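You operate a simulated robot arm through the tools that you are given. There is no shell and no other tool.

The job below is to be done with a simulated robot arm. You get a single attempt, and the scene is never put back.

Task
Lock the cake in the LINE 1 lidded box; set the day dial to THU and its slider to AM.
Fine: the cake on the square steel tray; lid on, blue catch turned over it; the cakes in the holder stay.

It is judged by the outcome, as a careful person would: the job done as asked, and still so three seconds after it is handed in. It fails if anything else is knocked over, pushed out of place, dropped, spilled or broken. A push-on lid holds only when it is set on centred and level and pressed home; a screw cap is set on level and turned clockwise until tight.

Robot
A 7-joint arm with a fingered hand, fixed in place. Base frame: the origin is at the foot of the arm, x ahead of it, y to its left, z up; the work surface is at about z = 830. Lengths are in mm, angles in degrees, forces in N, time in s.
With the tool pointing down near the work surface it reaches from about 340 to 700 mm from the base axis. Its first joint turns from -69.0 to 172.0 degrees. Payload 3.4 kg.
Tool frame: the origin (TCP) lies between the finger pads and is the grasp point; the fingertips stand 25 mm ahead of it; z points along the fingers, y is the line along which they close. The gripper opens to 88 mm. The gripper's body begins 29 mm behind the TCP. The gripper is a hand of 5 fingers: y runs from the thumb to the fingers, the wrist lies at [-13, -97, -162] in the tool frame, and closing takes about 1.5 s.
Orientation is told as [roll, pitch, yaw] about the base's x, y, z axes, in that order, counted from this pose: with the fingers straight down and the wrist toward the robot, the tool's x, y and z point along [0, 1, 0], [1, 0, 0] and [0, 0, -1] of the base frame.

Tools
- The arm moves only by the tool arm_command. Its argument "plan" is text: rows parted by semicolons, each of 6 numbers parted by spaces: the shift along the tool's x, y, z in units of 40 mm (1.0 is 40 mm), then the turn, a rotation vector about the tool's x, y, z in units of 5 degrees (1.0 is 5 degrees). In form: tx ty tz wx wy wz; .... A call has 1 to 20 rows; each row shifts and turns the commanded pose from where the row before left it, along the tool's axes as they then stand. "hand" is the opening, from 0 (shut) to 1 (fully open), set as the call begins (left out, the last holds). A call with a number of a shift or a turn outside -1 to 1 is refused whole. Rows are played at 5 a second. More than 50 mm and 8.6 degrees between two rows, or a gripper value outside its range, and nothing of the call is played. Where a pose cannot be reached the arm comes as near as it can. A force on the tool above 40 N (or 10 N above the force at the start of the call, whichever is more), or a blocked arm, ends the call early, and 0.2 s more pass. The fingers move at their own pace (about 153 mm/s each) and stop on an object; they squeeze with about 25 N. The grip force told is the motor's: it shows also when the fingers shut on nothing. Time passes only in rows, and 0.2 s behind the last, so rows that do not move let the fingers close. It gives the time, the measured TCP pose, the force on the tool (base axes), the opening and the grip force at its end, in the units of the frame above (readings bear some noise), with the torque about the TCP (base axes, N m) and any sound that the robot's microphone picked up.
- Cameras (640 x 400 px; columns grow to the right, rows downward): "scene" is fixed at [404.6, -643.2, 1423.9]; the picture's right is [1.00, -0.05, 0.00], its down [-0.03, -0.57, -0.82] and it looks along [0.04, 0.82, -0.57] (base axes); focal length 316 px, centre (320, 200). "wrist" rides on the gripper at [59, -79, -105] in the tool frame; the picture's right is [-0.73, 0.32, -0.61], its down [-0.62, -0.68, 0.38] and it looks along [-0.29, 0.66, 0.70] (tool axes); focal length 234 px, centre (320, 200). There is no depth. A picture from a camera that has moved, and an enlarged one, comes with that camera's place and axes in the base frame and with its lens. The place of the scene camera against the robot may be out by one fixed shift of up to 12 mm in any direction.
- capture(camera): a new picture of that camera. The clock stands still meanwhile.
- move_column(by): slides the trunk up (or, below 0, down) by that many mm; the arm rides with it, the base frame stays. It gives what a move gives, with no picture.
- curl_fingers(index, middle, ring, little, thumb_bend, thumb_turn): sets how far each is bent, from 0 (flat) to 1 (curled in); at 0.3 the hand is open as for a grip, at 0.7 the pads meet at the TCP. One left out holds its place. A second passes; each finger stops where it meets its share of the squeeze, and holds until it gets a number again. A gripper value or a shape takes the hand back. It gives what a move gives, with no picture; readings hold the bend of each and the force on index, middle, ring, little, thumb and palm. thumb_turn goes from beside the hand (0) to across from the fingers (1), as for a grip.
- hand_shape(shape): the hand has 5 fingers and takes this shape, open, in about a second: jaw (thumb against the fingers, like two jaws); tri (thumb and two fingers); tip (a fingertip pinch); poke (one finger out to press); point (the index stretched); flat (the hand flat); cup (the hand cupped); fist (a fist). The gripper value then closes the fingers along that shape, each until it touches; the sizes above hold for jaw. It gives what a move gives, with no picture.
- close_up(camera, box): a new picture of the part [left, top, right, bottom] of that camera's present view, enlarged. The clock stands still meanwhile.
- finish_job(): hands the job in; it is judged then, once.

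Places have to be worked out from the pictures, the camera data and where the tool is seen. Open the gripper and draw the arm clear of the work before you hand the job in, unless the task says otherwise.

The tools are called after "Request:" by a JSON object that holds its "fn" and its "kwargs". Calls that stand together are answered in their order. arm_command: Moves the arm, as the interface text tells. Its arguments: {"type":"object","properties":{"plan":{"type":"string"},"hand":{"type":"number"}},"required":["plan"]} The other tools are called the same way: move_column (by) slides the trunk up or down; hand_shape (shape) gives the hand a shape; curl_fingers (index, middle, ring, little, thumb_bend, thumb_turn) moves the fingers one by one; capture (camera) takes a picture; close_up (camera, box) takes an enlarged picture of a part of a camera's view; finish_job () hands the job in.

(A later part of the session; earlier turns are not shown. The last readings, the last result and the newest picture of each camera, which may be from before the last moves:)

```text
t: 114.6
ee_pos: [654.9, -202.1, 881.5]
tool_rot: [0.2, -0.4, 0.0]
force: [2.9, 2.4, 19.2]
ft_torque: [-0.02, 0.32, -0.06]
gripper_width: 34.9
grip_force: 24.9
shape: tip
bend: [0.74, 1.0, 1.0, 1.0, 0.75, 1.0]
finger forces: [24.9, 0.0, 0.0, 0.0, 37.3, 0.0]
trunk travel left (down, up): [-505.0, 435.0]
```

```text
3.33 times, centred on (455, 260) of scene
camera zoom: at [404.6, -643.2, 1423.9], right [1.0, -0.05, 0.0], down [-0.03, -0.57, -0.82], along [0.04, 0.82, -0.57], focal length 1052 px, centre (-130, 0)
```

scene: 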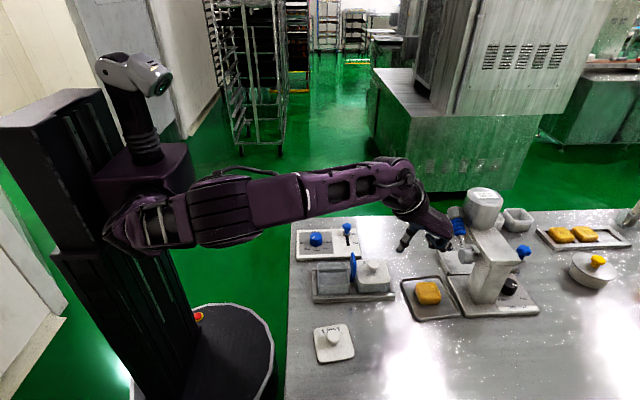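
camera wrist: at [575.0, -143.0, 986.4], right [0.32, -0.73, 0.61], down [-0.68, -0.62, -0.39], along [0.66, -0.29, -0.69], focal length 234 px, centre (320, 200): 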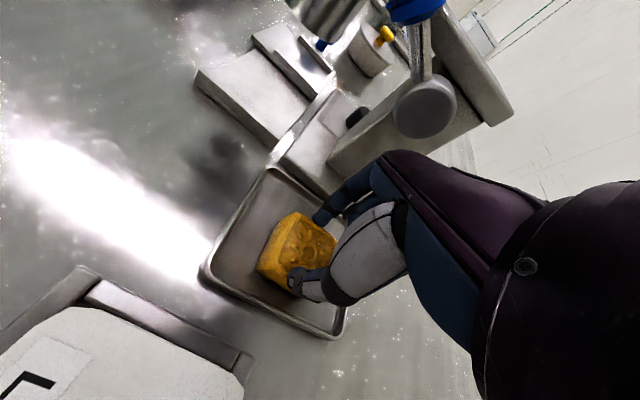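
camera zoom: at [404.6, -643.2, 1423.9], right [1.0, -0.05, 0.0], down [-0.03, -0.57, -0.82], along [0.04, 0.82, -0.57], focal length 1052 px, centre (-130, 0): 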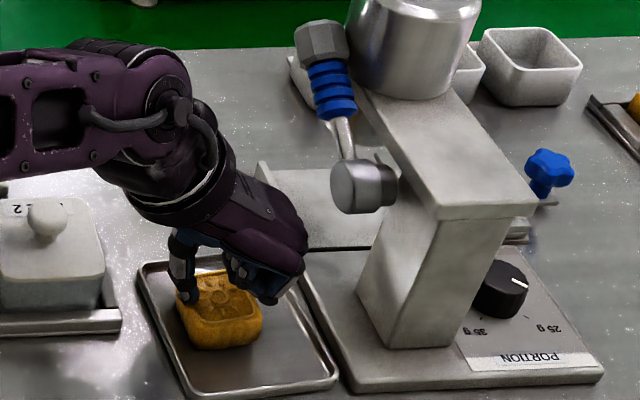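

Grip shows 35 mm and 19 N upward – I need to see how the fingers sit on the cake.

Request:
{"fn": "close_up", "kwargs": {"camera": "wrist", "box": [220, 170, 380, 310]}}

Request:
{"fn": "close_up", "kwargs": {"camera": "scene", "box": [415, 260, 485, 320]}}

```text
2.86 times, centred on (300, 240) of wrist
camera zoom: at [575.0, -143.0, 986.4], right [0.32, -0.73, 0.61], down [-0.68, -0.62, -0.39], along [0.66, -0.29, -0.69], focal length 669 px, centre (377, 86)
```

zoom: 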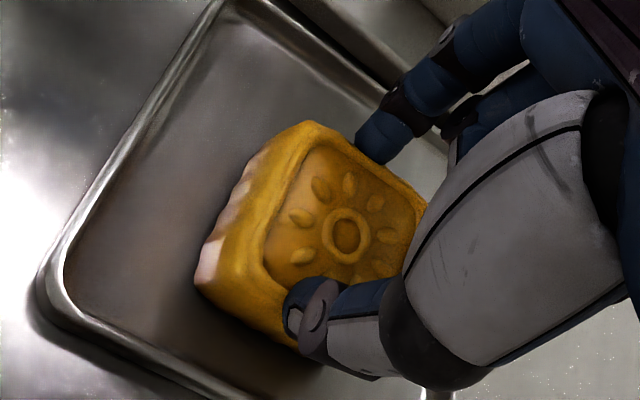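

```text
6.67 times, centred on (450, 290) of scene
camera zoom: at [404.6, -643.2, 1423.9], right [1.0, -0.05, 0.0], down [-0.03, -0.57, -0.82], along [0.04, 0.82, -0.57], focal length 2105 px, centre (-547, -400)
```

zoom: 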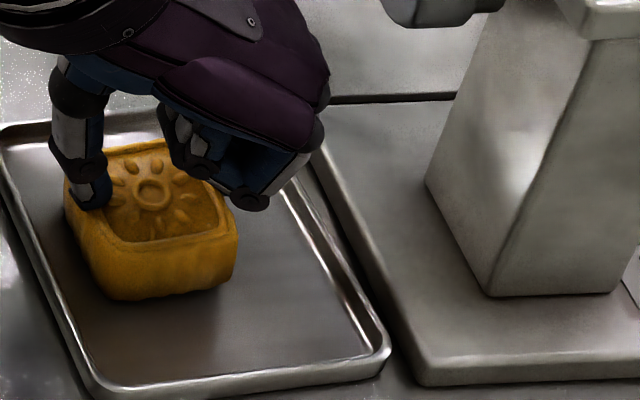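

The thumb landed on the cake's top edge: the cake is ~54 mm wide and the partial opening brought the thumb in too far. Releasing, lifting and re-measuring; I'll use the full 88 mm opening.

Request:
{"fn": "arm_command", "kwargs": {"plan": "0 0 0 0 0 0;0 0 0 0 0 0;0 0 0 0 0 0;0 0 0 0 0 0;0 0 -0.3 0 0 0;0 0 -0.6 0 0 0;0 0 0 0 0 0", "hand": 1}}

Request:
{"fn": "capture", "kwargs": {"camera": "wrist"}}

Request:
{"fn": "close_up", "kwargs": {"camera": "wrist", "box": [220, 170, 380, 310]}}

Request:
{"fn": "close_up", "kwargs": {"camera": "scene", "box": [395, 230, 505, 325]}}

```text
t: 116.2
ee_pos: [659.1, -203.6, 913.9]
tool_rot: [0.2, 0.0, 0.1]
force: [0.1, -0.2, -0.1]
ft_torque: [0.02, 0.0, -0.01]
gripper_width: 87.6
grip_force: 0.0
shape: tip
bend: [0.3, 0.98, 0.99, 0.99, 0.3, 0.98]
finger forces: [0.0, 0.0, 0.0, 0.0, 0.0, 0.1]
trunk travel left (down, up): [-505.0, 435.0]
```

```text
taken
camera wrist: at [580.1, -143.7, 1019.5], right [0.32, -0.73, 0.6], down [-0.68, -0.62, -0.39], along [0.66, -0.29, -0.7], focal length 234 px, centre (320, 200)
```

wrist: 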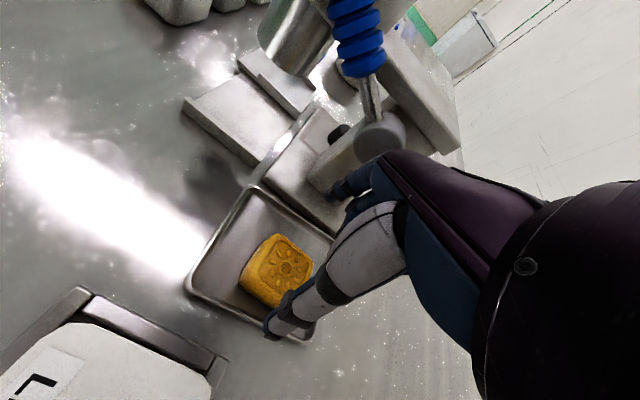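

```text
2.86 times, centred on (300, 240) of wrist
camera zoom: at [580.1, -143.7, 1019.5], right [0.32, -0.73, 0.6], down [-0.68, -0.62, -0.39], along [0.66, -0.29, -0.7], focal length 669 px, centre (377, 86)
```

zoom: 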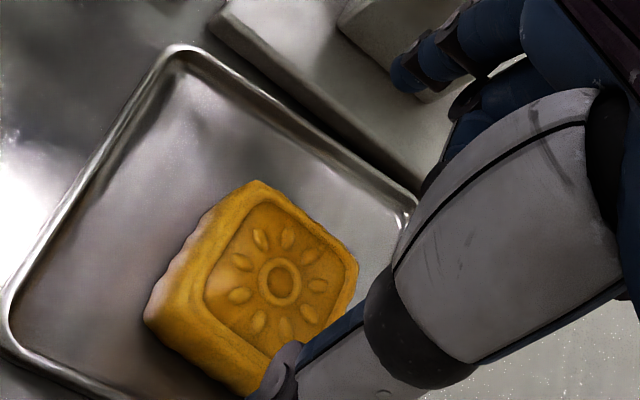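

```text
4.21 times, centred on (450, 278) of scene
camera zoom: at [404.6, -643.2, 1423.9], right [1.0, -0.05, 0.0], down [-0.03, -0.57, -0.82], along [0.04, 0.82, -0.57], focal length 1329 px, centre (-227, -126)
```

zoom: 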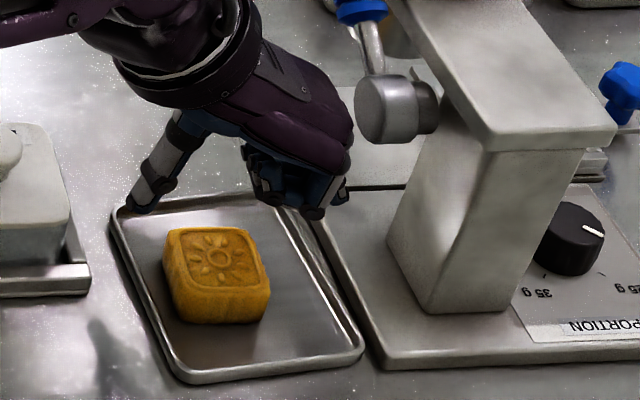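

Cake centre is now ≈ (654,−208), nicely within reach. With the full opening I shift to it and descend to z≈872.

Request:
{"fn": "arm_command", "kwargs": {"plan": "-0.11 -0.12 0 0 0 0;0 0 0.4 0 0 0;0 0 0.4 0 0 0;0 0 0.22 0 0 0;0 0 0 0 0 0"}}

Request:
{"fn": "close_up", "kwargs": {"camera": "wrist", "box": [220, 170, 380, 330]}}

Request:
{"fn": "close_up", "kwargs": {"camera": "scene", "box": [395, 230, 505, 325]}}

```text
t: 117.4
ee_pos: [655.0, -207.8, 872.8]
tool_rot: [0.2, 0.1, 0.0]
force: [-1.0, 0.5, -0.4]
ft_torque: [-0.01, -0.02, -0.01]
gripper_width: 87.8
grip_force: 0.0
shape: tip
bend: [0.3, 0.98, 0.99, 0.99, 0.3, 0.98]
finger forces: [0.0, 0.0, 0.0, 0.0, 0.0, 0.0]
trunk travel left (down, up): [-505.0, 435.0]
```

```text
2.50 times, centred on (300, 250) of wrist
camera zoom: at [574.5, -148.1, 978.6], right [0.32, -0.73, 0.6], down [-0.68, -0.62, -0.39], along [0.66, -0.29, -0.7], focal length 585 px, centre (370, 75)
```

zoom: 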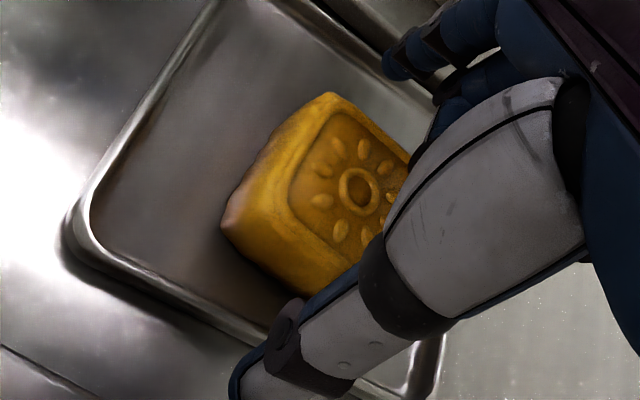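

```text
4.21 times, centred on (450, 278) of scene
camera zoom: at [404.6, -643.2, 1423.9], right [1.0, -0.05, 0.0], down [-0.03, -0.57, -0.82], along [0.04, 0.82, -0.57], focal length 1329 px, centre (-227, -126)
```

zoom: 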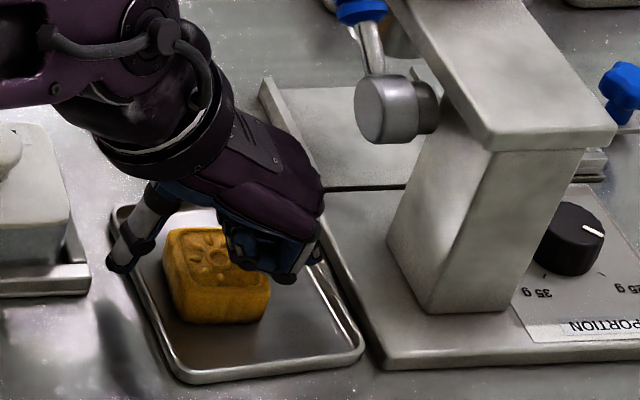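

Thumb and index now straddle the cake fully. Closing in stages, first to 0.8.

Request:
{"fn": "arm_command", "kwargs": {"plan": "0 0 0 0 0 0;0 0 0 0 0 0;0 0 0 0 0 0", "hand": 0.8}}

Request:
{"fn": "close_up", "kwargs": {"camera": "scene", "box": [395, 230, 505, 325]}}

Request:
{"fn": "close_up", "kwargs": {"camera": "wrist", "box": [220, 170, 380, 330]}}

```text
t: 118.2
ee_pos: [653.8, -207.8, 874.6]
tool_rot: [0.2, 0.0, 0.0]
force: [0.5, 0.5, -0.7]
ft_torque: [0.01, 0.02, 0.01]
gripper_width: 70.4
grip_force: 0.1
shape: tip
bend: [0.29, 0.98, 0.99, 0.99, 0.49, 0.99]
finger forces: [0.1, 0.1, 0.0, 0.1, 0.0, 0.0]
trunk travel left (down, up): [-505.0, 435.0]
```

```text
4.21 times, centred on (450, 278) of scene
camera zoom: at [404.6, -643.2, 1423.9], right [1.0, -0.05, 0.0], down [-0.03, -0.57, -0.82], along [0.04, 0.82, -0.57], focal length 1329 px, centre (-227, -126)
```

zoom: 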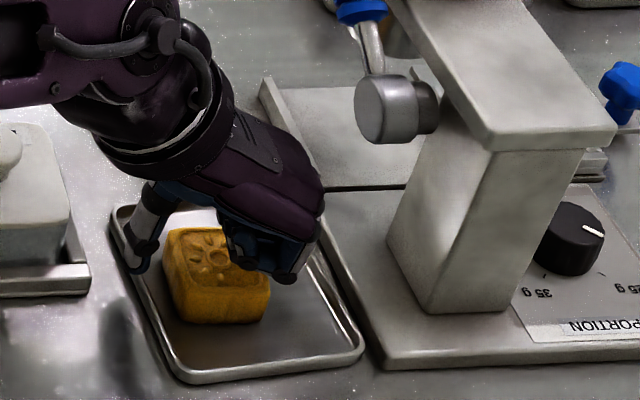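

```text
2.50 times, centred on (300, 250) of wrist
camera zoom: at [574.6, -148.0, 978.8], right [0.32, -0.73, 0.6], down [-0.68, -0.62, -0.39], along [0.66, -0.29, -0.7], focal length 585 px, centre (370, 75)
```

zoom: 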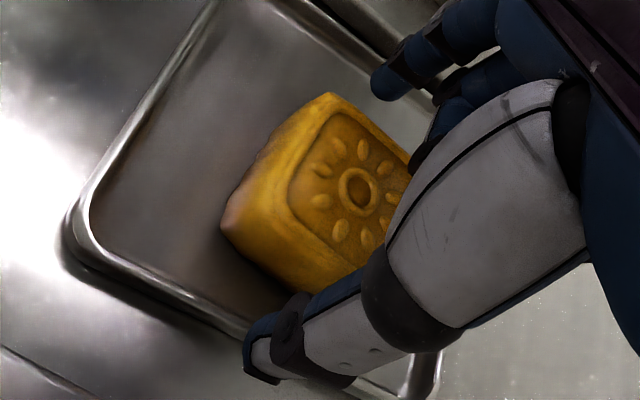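

Thumb passes over the tray rim without touching. Continuing to 0.65.

Request:
{"fn": "arm_command", "kwargs": {"plan": "0 0 0 0 0 0;0 0 0 0 0 0;0 0 0 0 0 0", "hand": 0.65}}

Request:
{"fn": "close_up", "kwargs": {"camera": "scene", "box": [415, 260, 485, 320]}}

Request:
{"fn": "close_up", "kwargs": {"camera": "wrist", "box": [220, 170, 380, 330]}}

```text
t: 119.0
ee_pos: [653.6, -208.3, 873.2]
tool_rot: [0.1, 0.0, -0.1]
force: [-0.9, 0.4, -0.3]
ft_torque: [0.03, -0.03, 0.0]
gripper_width: 57.5
grip_force: 0.1
shape: tip
bend: [0.29, 0.98, 0.99, 0.99, 0.61, 1.0]
finger forces: [0.0, 0.1, 0.0, 0.1, 0.0, 0.0]
trunk travel left (down, up): [-505.0, 435.0]
```

```text
6.67 times, centred on (450, 290) of scene
camera zoom: at [404.6, -643.2, 1423.9], right [1.0, -0.05, 0.0], down [-0.03, -0.57, -0.82], along [0.04, 0.82, -0.57], focal length 2105 px, centre (-547, -400)
```

zoom: 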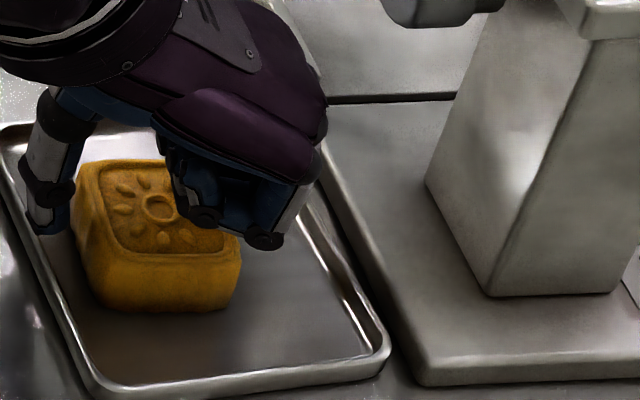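

```text
2.50 times, centred on (300, 250) of wrist
camera zoom: at [574.6, -148.1, 978.8], right [0.32, -0.73, 0.6], down [-0.68, -0.62, -0.39], along [0.66, -0.29, -0.7], focal length 585 px, centre (370, 75)
```

zoom: 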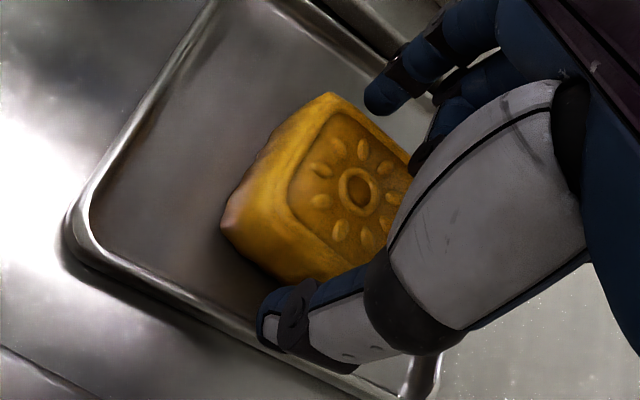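

The thumb is now beside the cake's −x face. Closing fully to grip.

Request:
{"fn": "arm_command", "kwargs": {"plan": "0 0 0 0 0 0;0 0 0 0 0 0;0 0 0 0 0 0;0 0 0 0 0 0;0 0 0 0 0 0", "hand": 0}}

Request:
{"fn": "close_up", "kwargs": {"camera": "scene", "box": [415, 260, 485, 320]}}

Request:
{"fn": "close_up", "kwargs": {"camera": "wrist", "box": [220, 170, 380, 330]}}

```text
t: 120.2
ee_pos: [653.8, -208.3, 872.9]
tool_rot: [0.1, 0.1, 0.0]
force: [0.1, 0.7, -0.5]
ft_torque: [-0.02, 0.02, 0.0]
gripper_width: 40.6
grip_force: 24.7
shape: tip
bend: [0.73, 1.0, 1.0, 1.0, 0.71, 1.0]
finger forces: [22.7, 0.0, 0.0, 0.1, 22.6, 0.0]
trunk travel left (down, up): [-505.0, 435.0]
```

```text
6.67 times, centred on (450, 290) of scene
camera zoom: at [404.6, -643.2, 1423.9], right [1.0, -0.05, 0.0], down [-0.03, -0.57, -0.82], along [0.04, 0.82, -0.57], focal length 2105 px, centre (-547, -400)
```

zoom: 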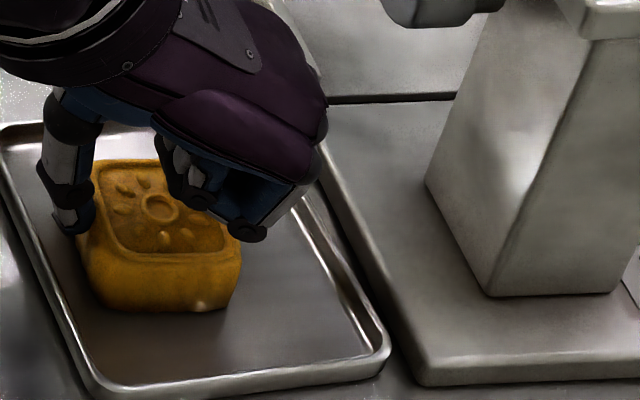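

```text
2.50 times, centred on (300, 250) of wrist
camera zoom: at [574.7, -148.1, 978.7], right [0.32, -0.73, 0.6], down [-0.68, -0.62, -0.39], along [0.66, -0.29, -0.7], focal length 585 px, centre (370, 75)
```

zoom: 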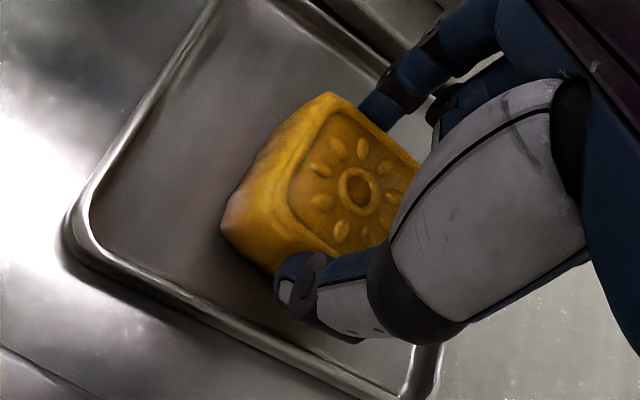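

Balanced side grip (22.7/22.6 N), cake centred on the TCP. Lifting, then drawing back in −x away from the dispenser.

Request:
{"fn": "arm_command", "kwargs": {"plan": "0 0 -0.2 0 0 0;0 0 -0.4 0 0 0;0 0 -0.6 0 0 0;0 -0.4 -0.7 0 0 0;0 -0.7 -0.6 0 0 0;0 -0.9 0 0 0 0;0 0 0 0 0 0"}}

Request:
{"fn": "capture", "kwargs": {"camera": "wrist"}}

Request:
{"fn": "capture", "kwargs": {"camera": "scene"}}

```text
t: 121.8
ee_pos: [571.6, -208.2, 974.7]
tool_rot: [0.2, 0.1, 0.0]
force: [0.2, -0.6, 0.4]
ft_torque: [-0.02, -0.01, -0.01]
gripper_width: 40.3
grip_force: 25.0
shape: tip
bend: [0.73, 1.0, 1.0, 1.0, 0.71, 1.0]
finger forces: [22.8, 0.0, 0.0, 0.1, 22.8, 0.0]
trunk travel left (down, up): [-505.0, 435.0]
```

```text
taken
camera wrist: at [493.6, -147.7, 1078.9], right [0.32, -0.73, 0.6], down [-0.68, -0.62, -0.38], along [0.66, -0.29, -0.7], focal length 234 px, centre (320, 200)
```

wrist: 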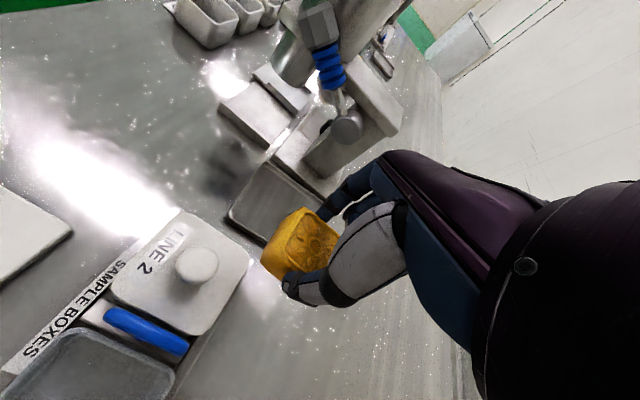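

```text
taken
```

scene: 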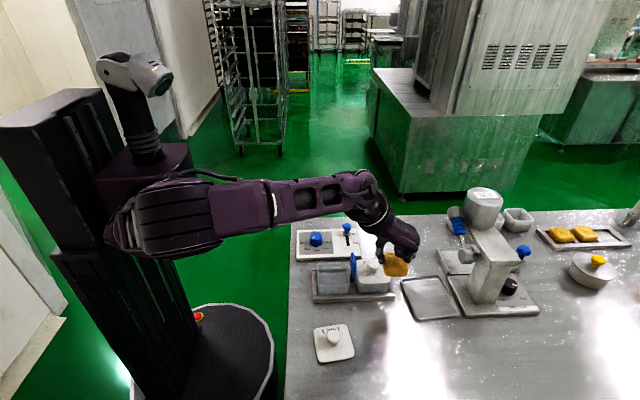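

Cake held firmly. I'll carry it at z≈987 to over the LINE 1 box (≈454,−160) and turn to yaw ≈105°, which keeps the curled fingers clear of the upright catch.

Request:
{"fn": "arm_command", "kwargs": {"plan": "0 0 -0.3 0 0 0;0.4 -0.98 0 0 0 0;0.4 -0.98 0 0 0 0;0.4 -0.98 0 0 0 0;0 0 0 0 0 -1;0 0 0 0 0 -1;0 0 0 0 0 -1;0 0 0 0 0 -1;0 0 0 0 0 -1;0 0 0 0 0 -1;0 0 0 0 0 -1;0 0 0 0 0 -1;0 0 0 0 0 -1;0 0 0 0 0 -1;0 0 0 0 0 -1;0 0 0 0 0 -1;0 0 0 0 0 -1;0 0 0 0 0 -1;0 0 0 0 0 -1;0 0 0 0 0 -1"}}

Request:
{"fn": "arm_command", "kwargs": {"plan": "0 0 0 0 0 -1;0 0 0 0 0 -1;0 0 0 0 0 -1;0 0 0 0 0 -1;0 0 0 0 0 -1;0 0 0 0 0 0"}}

Request:
{"fn": "capture", "kwargs": {"camera": "wrist"}}

Request:
{"fn": "capture", "kwargs": {"camera": "scene"}}

```text
t: 126.0
ee_pos: [457.1, -159.2, 986.3]
tool_rot: [0.1, -0.3, 80.1]
force: [0.2, 0.5, -0.3]
ft_torque: [0.03, -0.01, -0.01]
gripper_width: 40.4
grip_force: 25.6
shape: tip
bend: [0.73, 1.0, 1.0, 1.0, 0.71, 1.0]
finger forces: [22.8, 0.0, 0.1, 0.0, 22.8, 0.1]
trunk travel left (down, up): [-505.0, 435.0]
```

```text
t: 127.4
ee_pos: [456.4, -159.4, 985.9]
tool_rot: [0.0, -0.3, 105.1]
force: [-0.3, -0.3, -1.3]
ft_torque: [-0.02, 0.0, 0.01]
gripper_width: 40.2
grip_force: 24.7
shape: tip
bend: [0.73, 1.0, 1.0, 1.0, 0.71, 1.0]
finger forces: [22.7, 0.1, 0.1, 0.0, 22.7, 0.0]
trunk travel left (down, up): [-505.0, 435.0]
```

```text
taken
camera wrist: at [419.7, -250.3, 1090.4], right [0.62, 0.5, 0.61], down [0.78, -0.49, -0.39], along [0.11, 0.71, -0.69], focal length 234 px, centre (320, 200)
```

wrist: 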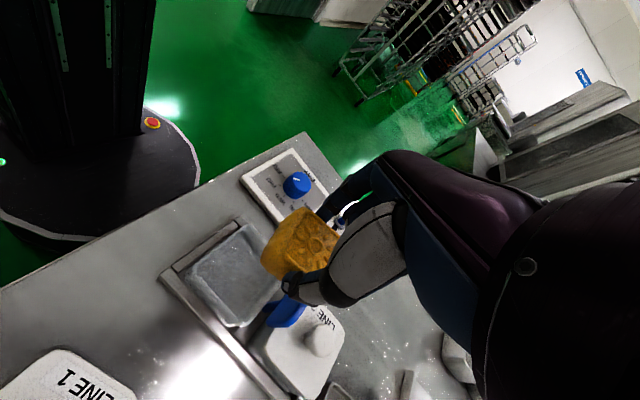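

```text
taken
```

scene: 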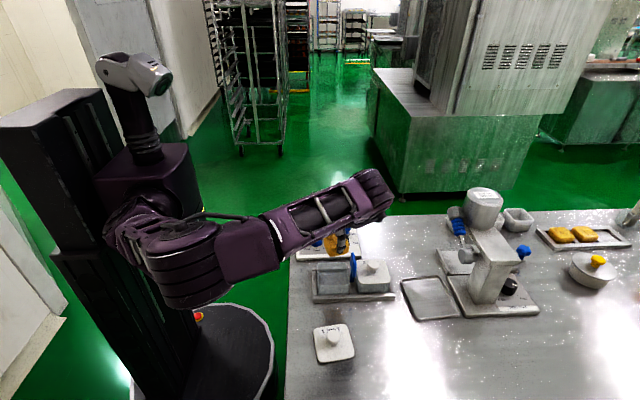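

Over the box. Enlarging to measure the box rim relative to the held cake.

Request:
{"fn": "close_up", "kwargs": {"camera": "wrist", "box": [150, 190, 350, 350]}}

Request:
{"fn": "close_up", "kwargs": {"camera": "scene", "box": [300, 220, 400, 310]}}

```text
2.50 times, centred on (250, 270) of wrist
camera zoom: at [419.7, -250.3, 1090.4], right [0.62, 0.5, 0.61], down [0.78, -0.49, -0.39], along [0.11, 0.71, -0.69], focal length 585 px, centre (495, 25)
```

zoom: 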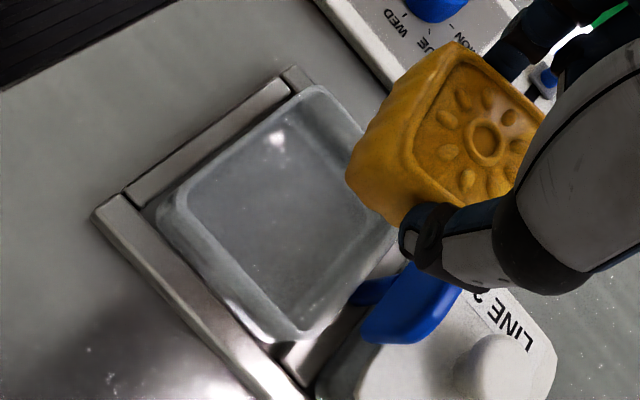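

```text
4.44 times, centred on (350, 265) of scene
camera zoom: at [404.6, -643.2, 1423.9], right [1.0, -0.05, 0.0], down [-0.03, -0.57, -0.82], along [0.04, 0.82, -0.57], focal length 1403 px, centre (187, -89)
```

zoom: 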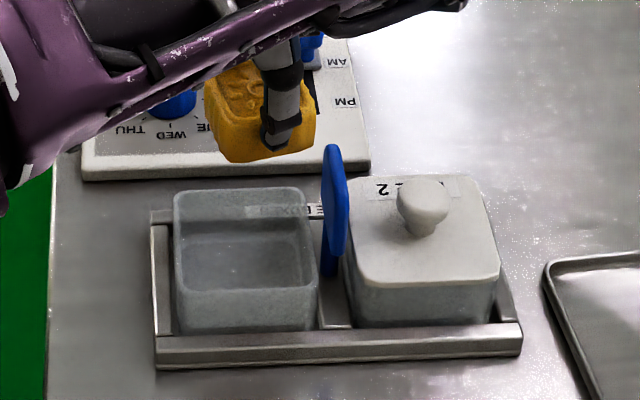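

Box rim spans about x 419–487, y −199…−130 (centre ≈ 453,−162…−165). I correct to (453,−162.5) and come down until the cake bottom is just above the rim, then check.

Request:
{"fn": "arm_command", "kwargs": {"plan": "0.1 -0.05 0 0 0 0;0 0 0.5 0 0 0;0 0 0.5 0 0 0;0 0 0.45 0 0 0;0 0 0 0 0 0"}}

Request:
{"fn": "close_up", "kwargs": {"camera": "wrist", "box": [180, 170, 380, 330]}}

Request:
{"fn": "close_up", "kwargs": {"camera": "scene", "box": [300, 220, 400, 310]}}

```text
t: 128.6
ee_pos: [452.1, -162.2, 927.9]
tool_rot: [-0.1, -0.3, 105.0]
force: [-0.4, -0.5, -0.1]
ft_torque: [-0.01, 0.0, -0.02]
gripper_width: 40.4
grip_force: 25.2
shape: tip
bend: [0.73, 1.0, 1.0, 1.0, 0.71, 1.0]
finger forces: [22.8, 0.1, 0.1, 0.0, 22.8, 0.1]
trunk travel left (down, up): [-505.0, 435.0]
```

```text
2.50 times, centred on (280, 250) of wrist
camera zoom: at [415.9, -253.0, 1032.7], right [0.62, 0.5, 0.61], down [0.78, -0.49, -0.39], along [0.11, 0.71, -0.69], focal length 585 px, centre (420, 75)
```

zoom: 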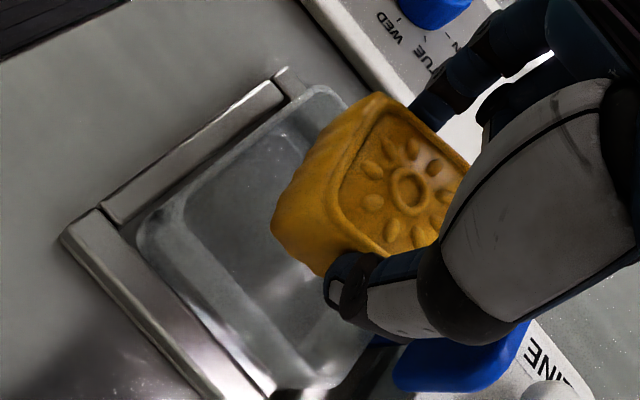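

```text
4.44 times, centred on (350, 265) of scene
camera zoom: at [404.6, -643.2, 1423.9], right [1.0, -0.05, 0.0], down [-0.03, -0.57, -0.82], along [0.04, 0.82, -0.57], focal length 1403 px, centre (187, -89)
```

zoom: 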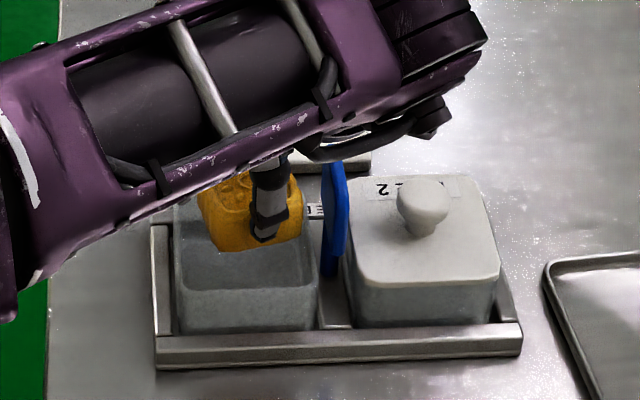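

Cross-checking both cameras, the cake is within ~2–4 mm of the box centre in y (slightly too far). I shift 2.5 mm toward −y and lower in small steps with force watch.

Request:
{"fn": "arm_command", "kwargs": {"plan": "0.016 -0.06 0 0 0 0;0 0 0.15 0 0 0;0 0 0.15 0 0 0;0 0 0.15 0 0 0;0 0 0 0 0 0"}}

Request:
{"fn": "close_up", "kwargs": {"camera": "wrist", "box": [180, 170, 380, 330]}}

Request:
{"fn": "close_up", "kwargs": {"camera": "scene", "box": [310, 240, 380, 300]}}

```text
t: 129.8
ee_pos: [453.4, -164.8, 910.4]
tool_rot: [0.0, -0.2, 105.1]
force: [-0.6, -1.0, -1.1]
ft_torque: [0.04, 0.0, -0.04]
gripper_width: 40.3
grip_force: 24.6
shape: tip
bend: [0.73, 1.0, 1.0, 1.0, 0.71, 1.0]
finger forces: [22.8, 0.0, 0.1, 0.0, 22.8, 0.1]
trunk travel left (down, up): [-505.0, 435.0]
```

```text
2.50 times, centred on (280, 250) of wrist
camera zoom: at [416.1, -255.7, 1014.4], right [0.62, 0.5, 0.61], down [0.78, -0.49, -0.39], along [0.11, 0.71, -0.69], focal length 585 px, centre (420, 75)
```

zoom: 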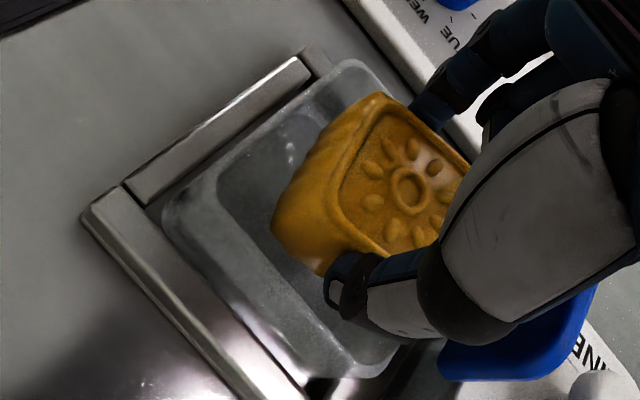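

```text
6.67 times, centred on (345, 270) of scene
camera zoom: at [404.6, -643.2, 1423.9], right [1.0, -0.05, 0.0], down [-0.03, -0.57, -0.82], along [0.04, 0.82, -0.57], focal length 2105 px, centre (153, -267)
```

zoom: 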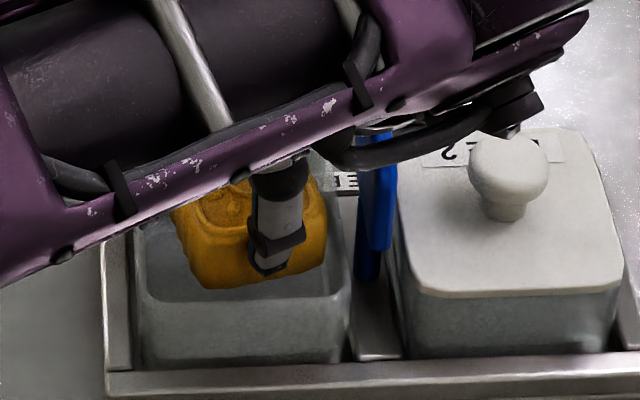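

The cake is entering the box opening with clearance all round. Lowering another ~11 mm until the fingertips are just above the rim.

Request:
{"fn": "arm_command", "kwargs": {"plan": "0.02 0 0.1 0 0 0;0 0 0.1 0 0 0;0 0 0.08 0 0 0;0 0 0 0 0 0"}}

Request:
{"fn": "close_up", "kwargs": {"camera": "wrist", "box": [180, 170, 380, 330]}}

Request:
{"fn": "close_up", "kwargs": {"camera": "scene", "box": [310, 240, 380, 300]}}

```text
t: 130.8
ee_pos: [452.3, -164.1, 898.9]
tool_rot: [-0.2, -0.3, 105.0]
force: [-0.2, -0.8, 2.8]
ft_torque: [-0.13, -0.02, 0.02]
gripper_width: 40.4
grip_force: 25.0
shape: tip
bend: [0.73, 1.0, 1.0, 1.0, 0.71, 1.0]
finger forces: [22.7, 0.1, 0.1, 0.0, 25.4, 0.1]
trunk travel left (down, up): [-505.0, 435.0]
```

```text
2.50 times, centred on (280, 250) of wrist
camera zoom: at [415.2, -255.9, 1003.4], right [0.62, 0.5, 0.61], down [0.78, -0.49, -0.39], along [0.11, 0.71, -0.69], focal length 585 px, centre (420, 75)
```

zoom: 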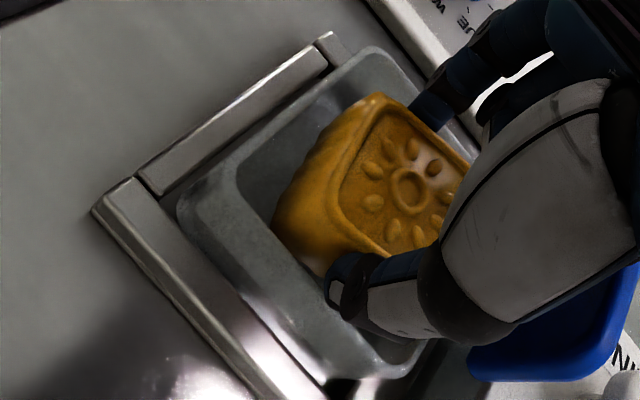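

```text
6.67 times, centred on (345, 270) of scene
camera zoom: at [404.6, -643.2, 1423.9], right [1.0, -0.05, 0.0], down [-0.03, -0.57, -0.82], along [0.04, 0.82, -0.57], focal length 2105 px, centre (153, -267)
```

zoom: 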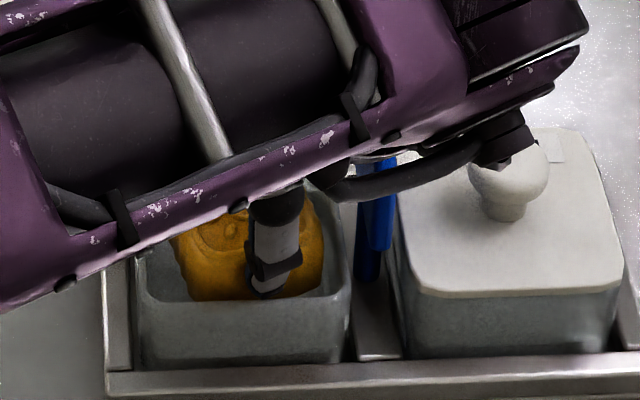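

Light contact (thumb at the near rim); the cake's lower half is inside the box. I raise 1.5 mm and release so it settles onto the floor.

Request:
{"fn": "arm_command", "kwargs": {"plan": "0 0 -0.04 0 0 0;0 0 0 0 0 0"}}

Request:
{"fn": "arm_command", "kwargs": {"plan": "0 0 0 0 0 0;0 0 0 0 0 0;0 0 0 0 0 0", "hand": 0.8}}

Request:
{"fn": "close_up", "kwargs": {"camera": "wrist", "box": [180, 170, 380, 330]}}

Request:
{"fn": "close_up", "kwargs": {"camera": "scene", "box": [310, 240, 380, 300]}}

```text
t: 131.4
ee_pos: [451.8, -164.5, 900.9]
tool_rot: [0.0, -0.3, 105.1]
force: [0.1, -0.2, -0.7]
ft_torque: [-0.01, 0.0, 0.02]
gripper_width: 40.3
grip_force: 25.2
shape: tip
bend: [0.73, 1.0, 1.0, 1.0, 0.71, 1.0]
finger forces: [22.9, 0.0, 0.0, 0.0, 22.9, 0.0]
trunk travel left (down, up): [-505.0, 435.0]
```

```text
t: 132.2
ee_pos: [452.3, -164.4, 899.9]
tool_rot: [0.0, -0.3, 105.0]
force: [-0.3, 0.5, 0.3]
ft_torque: [0.01, -0.01, -0.03]
gripper_width: 70.4
grip_force: 0.1
shape: tip
bend: [0.29, 0.98, 0.99, 0.99, 0.49, 0.99]
finger forces: [0.1, 0.0, 0.1, 0.0, 0.0, 0.0]
trunk travel left (down, up): [-505.0, 435.0]
```

```text
2.50 times, centred on (280, 250) of wrist
camera zoom: at [415.6, -255.7, 1004.7], right [0.62, 0.5, 0.61], down [0.78, -0.49, -0.39], along [0.11, 0.71, -0.69], focal length 585 px, centre (420, 75)
```

zoom: 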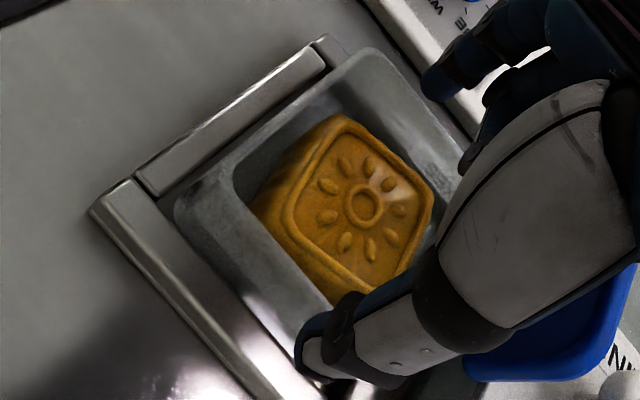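

```text
6.67 times, centred on (345, 270) of scene
camera zoom: at [404.6, -643.2, 1423.9], right [1.0, -0.05, 0.0], down [-0.03, -0.57, -0.82], along [0.04, 0.82, -0.57], focal length 2105 px, centre (153, -267)
```

zoom: 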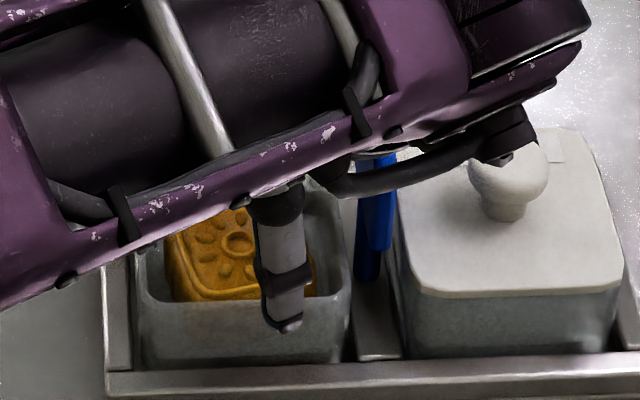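

The cake has settled flat inside the LINE 1 box. Lifting the hand straight up and inspecting.

Request:
{"fn": "arm_command", "kwargs": {"plan": "0 0 -0.3 0 0 0;0 0 -0.7 0 0 0;0 0 -0.9 0 0 0;0 0 -0.6 0 0 0;0 0 0 0 0 0"}}

Request:
{"fn": "capture", "kwargs": {"camera": "wrist"}}

Request:
{"fn": "close_up", "kwargs": {"camera": "scene", "box": [300, 220, 400, 310]}}

Request:
{"fn": "close_up", "kwargs": {"camera": "scene", "box": [300, 310, 370, 370]}}

```text
t: 133.4
ee_pos: [454.4, -166.2, 1000.7]
tool_rot: [0.0, -0.3, 104.9]
force: [-0.8, 0.3, -0.4]
ft_torque: [0.05, 0.03, 0.02]
gripper_width: 70.1
grip_force: 0.0
shape: tip
bend: [0.29, 0.98, 0.99, 0.99, 0.49, 0.99]
finger forces: [0.0, 0.0, 0.0, 0.0, 0.1, 0.0]
trunk travel left (down, up): [-505.0, 435.0]
```

```text
taken
camera wrist: at [416.2, -256.3, 1104.6], right [0.62, 0.5, 0.61], down [0.78, -0.49, -0.39], along [0.11, 0.71, -0.69], focal length 234 px, centre (320, 200)
```

wrist: 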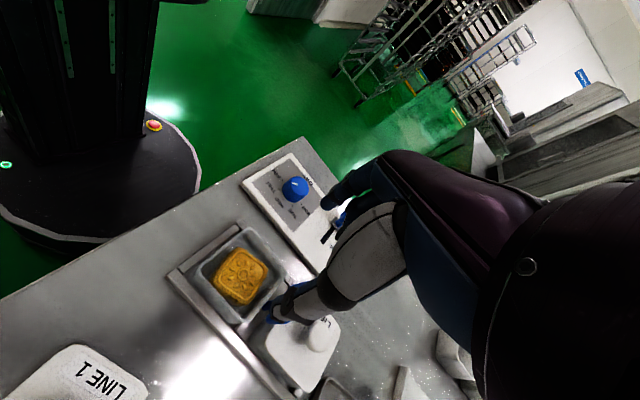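

```text
4.44 times, centred on (350, 265) of scene
camera zoom: at [404.6, -643.2, 1423.9], right [1.0, -0.05, 0.0], down [-0.03, -0.57, -0.82], along [0.04, 0.82, -0.57], focal length 1403 px, centre (187, -89)
```

zoom: 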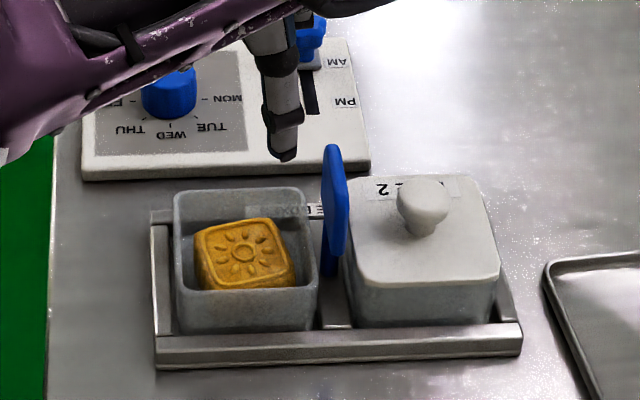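

```text
6.67 times, centred on (335, 340) of scene
camera zoom: at [404.6, -643.2, 1423.9], right [1.0, -0.05, 0.0], down [-0.03, -0.57, -0.82], along [0.04, 0.82, -0.57], focal length 2105 px, centre (220, -733)
```

zoom: 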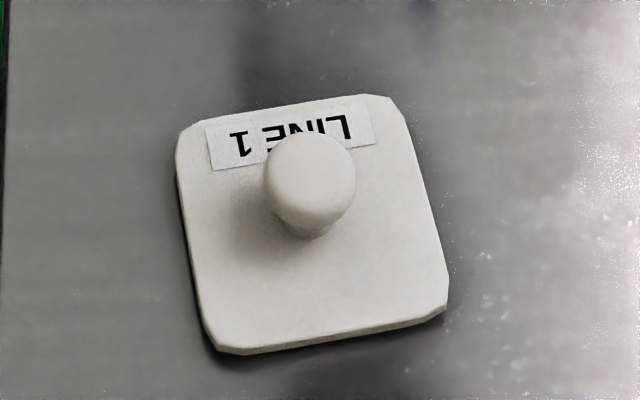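

Cake is flat in the box, clear below the rim. The lid lies at about +6.5° yaw relative to the box. I turn the hand back to yaw −30° and return to the lid.

Request:
{"fn": "arm_command", "kwargs": {"plan": "0 0 0 0 0 1;0 0 0 0 0 1;0 0 0 0 0 1;0 0 0 0 0 1;0 0 0 0 0 1;0 0 0 0 0 1;0 0 0 0 0 1;0 0 0 0 0 1;0 0 0 0 0 1;0 0 0 0 0 1;0 0 0 0 0 1;0 0 0 0 0 1;0 0 0 0 0 1;0 0 0 0 0 1;0 0 0 0 0 1;0 0 0 0 0 1;0 0 0 0 0 1;0 0 0 0 0 1;0 0 0 0 0 1;0 0 0 0 0 1"}}

Request:
{"fn": "arm_command", "kwargs": {"plan": "0 0 0 0 0 1;0 0 0 0 0 1;0 0 0 0 0 1;0 0 0 0 0 1;0 0 0 0 0 1;0 0 0 0 0 1;0 0 0 0 0 1;-0.76 0.34 0 0 0 0;-0.76 0.34 0 0 0 0;-0.76 0.34 0 0 0 0;-0.76 0.34 0 0 0 0;0 0 0.8 0 0 0;0 0 0.8 0 0 0;0 0 0 0 0 0", "hand": 0.6}}

Request:
{"fn": "capture", "kwargs": {"camera": "wrist"}}

Request:
{"fn": "close_up", "kwargs": {"camera": "wrist", "box": [200, 170, 380, 330]}}

```text
t: 137.6
ee_pos: [452.1, -165.0, 1000.7]
tool_rot: [0.2, 0.0, 4.9]
force: [0.2, 0.9, -0.4]
ft_torque: [0.01, 0.0, -0.01]
gripper_width: 70.5
grip_force: 0.1
shape: tip
bend: [0.29, 0.98, 0.99, 0.99, 0.49, 0.99]
finger forces: [0.0, 0.0, 0.1, 0.0, 0.0, 0.0]
trunk travel left (down, up): [-505.0, 435.0]
```

```text
t: 140.6
ee_pos: [438.7, -298.4, 936.8]
tool_rot: [0.3, 0.2, -29.9]
force: [-0.3, -0.2, 0.4]
ft_torque: [0.01, 0.02, 0.01]
gripper_width: 53.4
grip_force: 0.0
shape: tip
bend: [0.3, 0.98, 0.99, 0.99, 0.64, 1.0]
finger forces: [0.0, 0.0, 0.0, 0.1, 0.1, 0.0]
trunk travel left (down, up): [-505.0, 435.0]
```

```text
taken
camera wrist: at [399.2, -206.9, 1040.9], right [-0.08, -0.79, 0.6], down [-0.9, -0.2, -0.38], along [0.42, -0.58, -0.7], focal length 234 px, centre (320, 200)
```

wrist: 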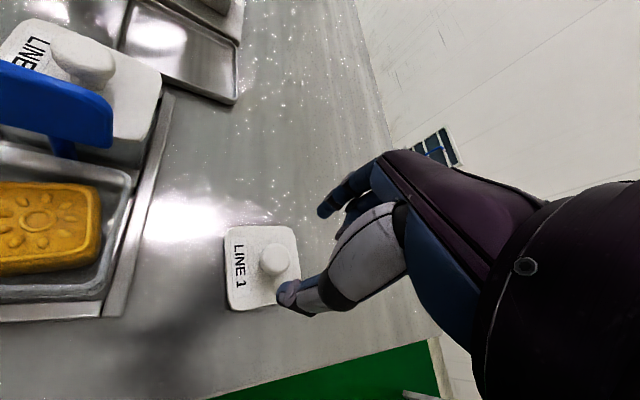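

```text
2.50 times, centred on (290, 250) of wrist
camera zoom: at [399.2, -206.9, 1040.9], right [-0.08, -0.79, 0.6], down [-0.9, -0.2, -0.38], along [0.42, -0.58, -0.7], focal length 585 px, centre (395, 75)
```

zoom: 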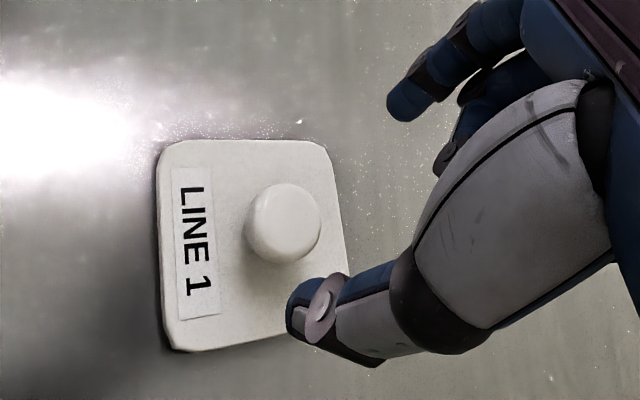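

Lining up on the lid knob (≈441.5,−301.5) and descending to z≈865.

Request:
{"fn": "arm_command", "kwargs": {"plan": "-0.03 0.09 0 0 0 0;0 0 0.5 0 0 0;0 0 0.5 0 0 0;0 0 0.5 0 0 0;0 0 0.28 0 0 0;0 0 0 0 0 0", "hand": 0.5}}

Request:
{"fn": "close_up", "kwargs": {"camera": "wrist", "box": [200, 170, 380, 330]}}

```text
t: 142.0
ee_pos: [440.5, -299.6, 864.0]
tool_rot: [0.2, 0.1, -30.0]
force: [0.1, 0.6, 0.3]
ft_torque: [0.02, 0.04, -0.01]
gripper_width: 44.5
grip_force: 0.1
shape: tip
bend: [0.73, 0.98, 0.99, 0.99, 0.69, 1.0]
finger forces: [0.0, 0.1, 0.0, 0.0, 0.1, 0.0]
trunk travel left (down, up): [-505.0, 435.0]
```

```text
2.50 times, centred on (290, 250) of wrist
camera zoom: at [401.5, -209.2, 969.5], right [-0.08, -0.79, 0.6], down [-0.9, -0.2, -0.38], along [0.42, -0.58, -0.7], focal length 585 px, centre (395, 75)
```

zoom: 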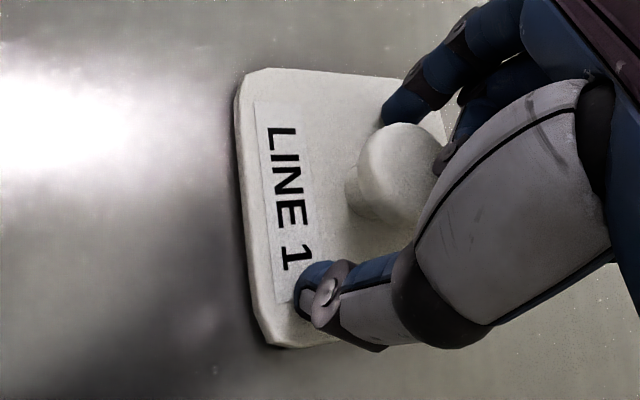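

Relative position matches the earlier grip. Closing on the knob.

Request:
{"fn": "arm_command", "kwargs": {"plan": "0 0 0 0 0 0;0 0 0 0 0 0;0 0 0 0 0 0;0 0 0 0 0 0;0 0 0 0 0 0", "hand": 0}}

Request:
{"fn": "close_up", "kwargs": {"camera": "wrist", "box": [200, 170, 380, 330]}}

Request:
{"fn": "close_up", "kwargs": {"camera": "scene", "box": [290, 300, 390, 375]}}

```text
t: 143.2
ee_pos: [441.0, -301.1, 864.2]
tool_rot: [0.1, 0.2, -29.9]
force: [-0.1, 0.1, 0.9]
ft_torque: [0.01, 0.01, -0.04]
gripper_width: 19.1
grip_force: 25.1
shape: tip
bend: [0.74, 1.0, 1.0, 1.0, 0.75, 1.0]
finger forces: [30.8, 0.0, 0.0, 0.1, 28.0, 0.0]
trunk travel left (down, up): [-505.0, 435.0]
```

```text
2.50 times, centred on (290, 250) of wrist
camera zoom: at [401.6, -209.2, 969.7], right [-0.08, -0.79, 0.6], down [-0.9, -0.2, -0.38], along [0.42, -0.58, -0.7], focal length 585 px, centre (395, 75)
```

zoom: 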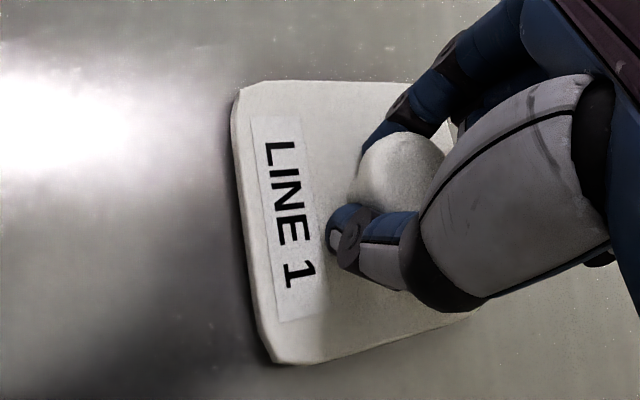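

```text
5.33 times, centred on (340, 338) of scene
camera zoom: at [404.6, -643.2, 1423.9], right [1.0, -0.05, 0.0], down [-0.03, -0.57, -0.82], along [0.04, 0.82, -0.57], focal length 1684 px, centre (213, -533)
```

zoom: 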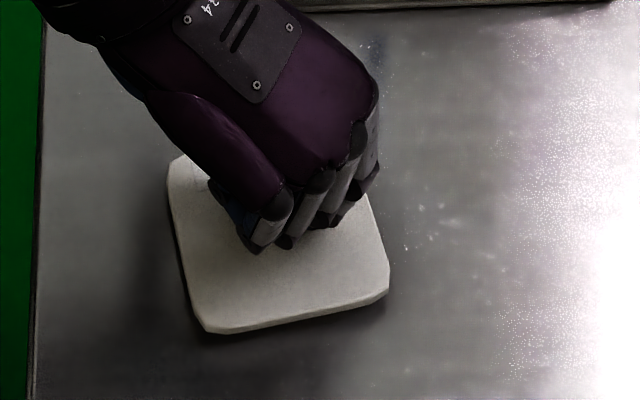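

Gripped; the lid is now at ≈ +10° in the hand's −30° frame. Lifting, turning the hand 10° clockwise so the lid is square to the box, and carrying it above the box.

Request:
{"fn": "arm_command", "kwargs": {"plan": "0 0 -0.3 0 0 0;0 0 -0.6 0 0 0;0 0 -0.8 0 0 0;0 0 -0.8 0 0 0;0 0 -0.5 0 0 0;0 0 0 0 0 1;0 0 0 0 0 1;0.72 -0.504 0 0 0 0;0.72 -0.504 0 0 0 0;0.72 -0.504 0 0 0 0;0.72 -0.504 0 0 0 0;0 0 0 0 0 0"}}

Request:
{"fn": "capture", "kwargs": {"camera": "wrist"}}

Request:
{"fn": "close_up", "kwargs": {"camera": "scene", "box": [300, 210, 400, 310]}}

```text
t: 145.8
ee_pos: [453.2, -160.1, 982.7]
tool_rot: [0.2, 0.1, -40.0]
force: [-1.2, 0.5, -0.4]
ft_torque: [-0.03, 0.02, 0.03]
gripper_width: 19.1
grip_force: 24.6
shape: tip
bend: [0.74, 1.0, 1.0, 1.0, 0.75, 1.0]
finger forces: [34.0, 0.0, 0.0, 0.0, 28.4, 0.1]
trunk travel left (down, up): [-505.0, 435.0]
```

```text
taken
camera wrist: at [430.1, -64.2, 1089.2], right [-0.22, -0.77, 0.6], down [-0.92, -0.04, -0.38], along [0.32, -0.64, -0.7], focal length 234 px, centre (320, 200)
```

wrist: 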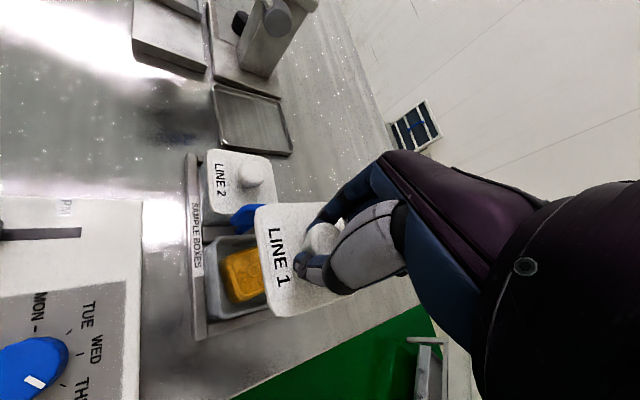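

```text
4.00 times, centred on (350, 260) of scene
camera zoom: at [404.6, -643.2, 1423.9], right [1.0, -0.05, 0.0], down [-0.03, -0.57, -0.82], along [0.04, 0.82, -0.57], focal length 1263 px, centre (200, -40)
```

zoom: 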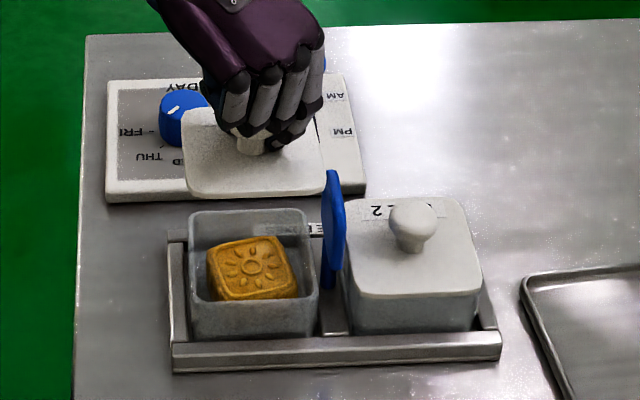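

Lid looks square to the box and aligned in x. Descending to just above the paddle's top to check clearances before going lower.

Request:
{"fn": "arm_command", "kwargs": {"plan": "0 0 0.3 0 0 0;0 0 0.25 0 0 0;0 0 0 0 0 0"}}

Request:
{"fn": "close_up", "kwargs": {"camera": "scene", "box": [310, 220, 390, 300]}}

Request:
{"fn": "close_up", "kwargs": {"camera": "wrist", "box": [180, 170, 380, 330]}}

```text
t: 146.6
ee_pos: [451.9, -160.7, 961.9]
tool_rot: [0.1, 0.2, -40.1]
force: [0.6, 0.5, -0.6]
ft_torque: [-0.01, 0.0, 0.01]
gripper_width: 19.0
grip_force: 25.4
shape: tip
bend: [0.74, 1.0, 1.0, 1.0, 0.75, 1.0]
finger forces: [34.3, 0.0, 0.0, 0.0, 28.6, 0.1]
trunk travel left (down, up): [-505.0, 435.0]
```

```text
5.00 times, centred on (350, 260) of scene
camera zoom: at [404.6, -643.2, 1423.9], right [1.0, -0.05, 0.0], down [-0.03, -0.57, -0.82], along [0.04, 0.82, -0.57], focal length 1578 px, centre (170, -100)
```

zoom: 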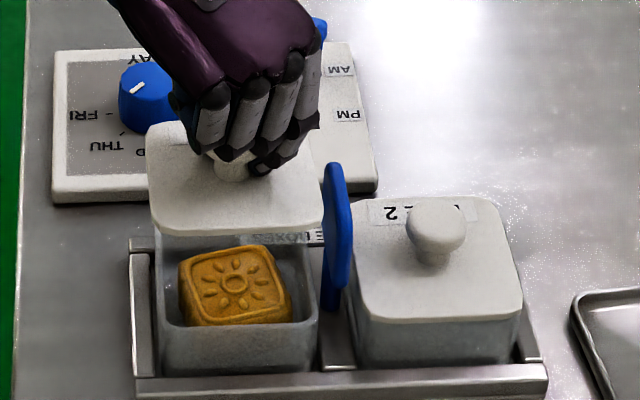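

```text
2.50 times, centred on (280, 250) of wrist
camera zoom: at [429.6, -64.2, 1067.5], right [-0.22, -0.77, 0.6], down [-0.92, -0.04, -0.38], along [0.32, -0.64, -0.7], focal length 585 px, centre (420, 75)
```

zoom: 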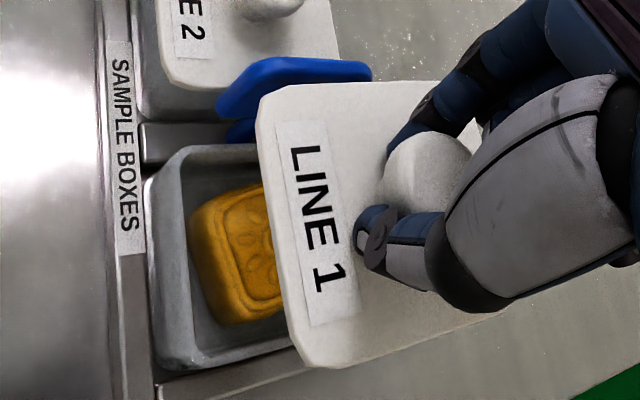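

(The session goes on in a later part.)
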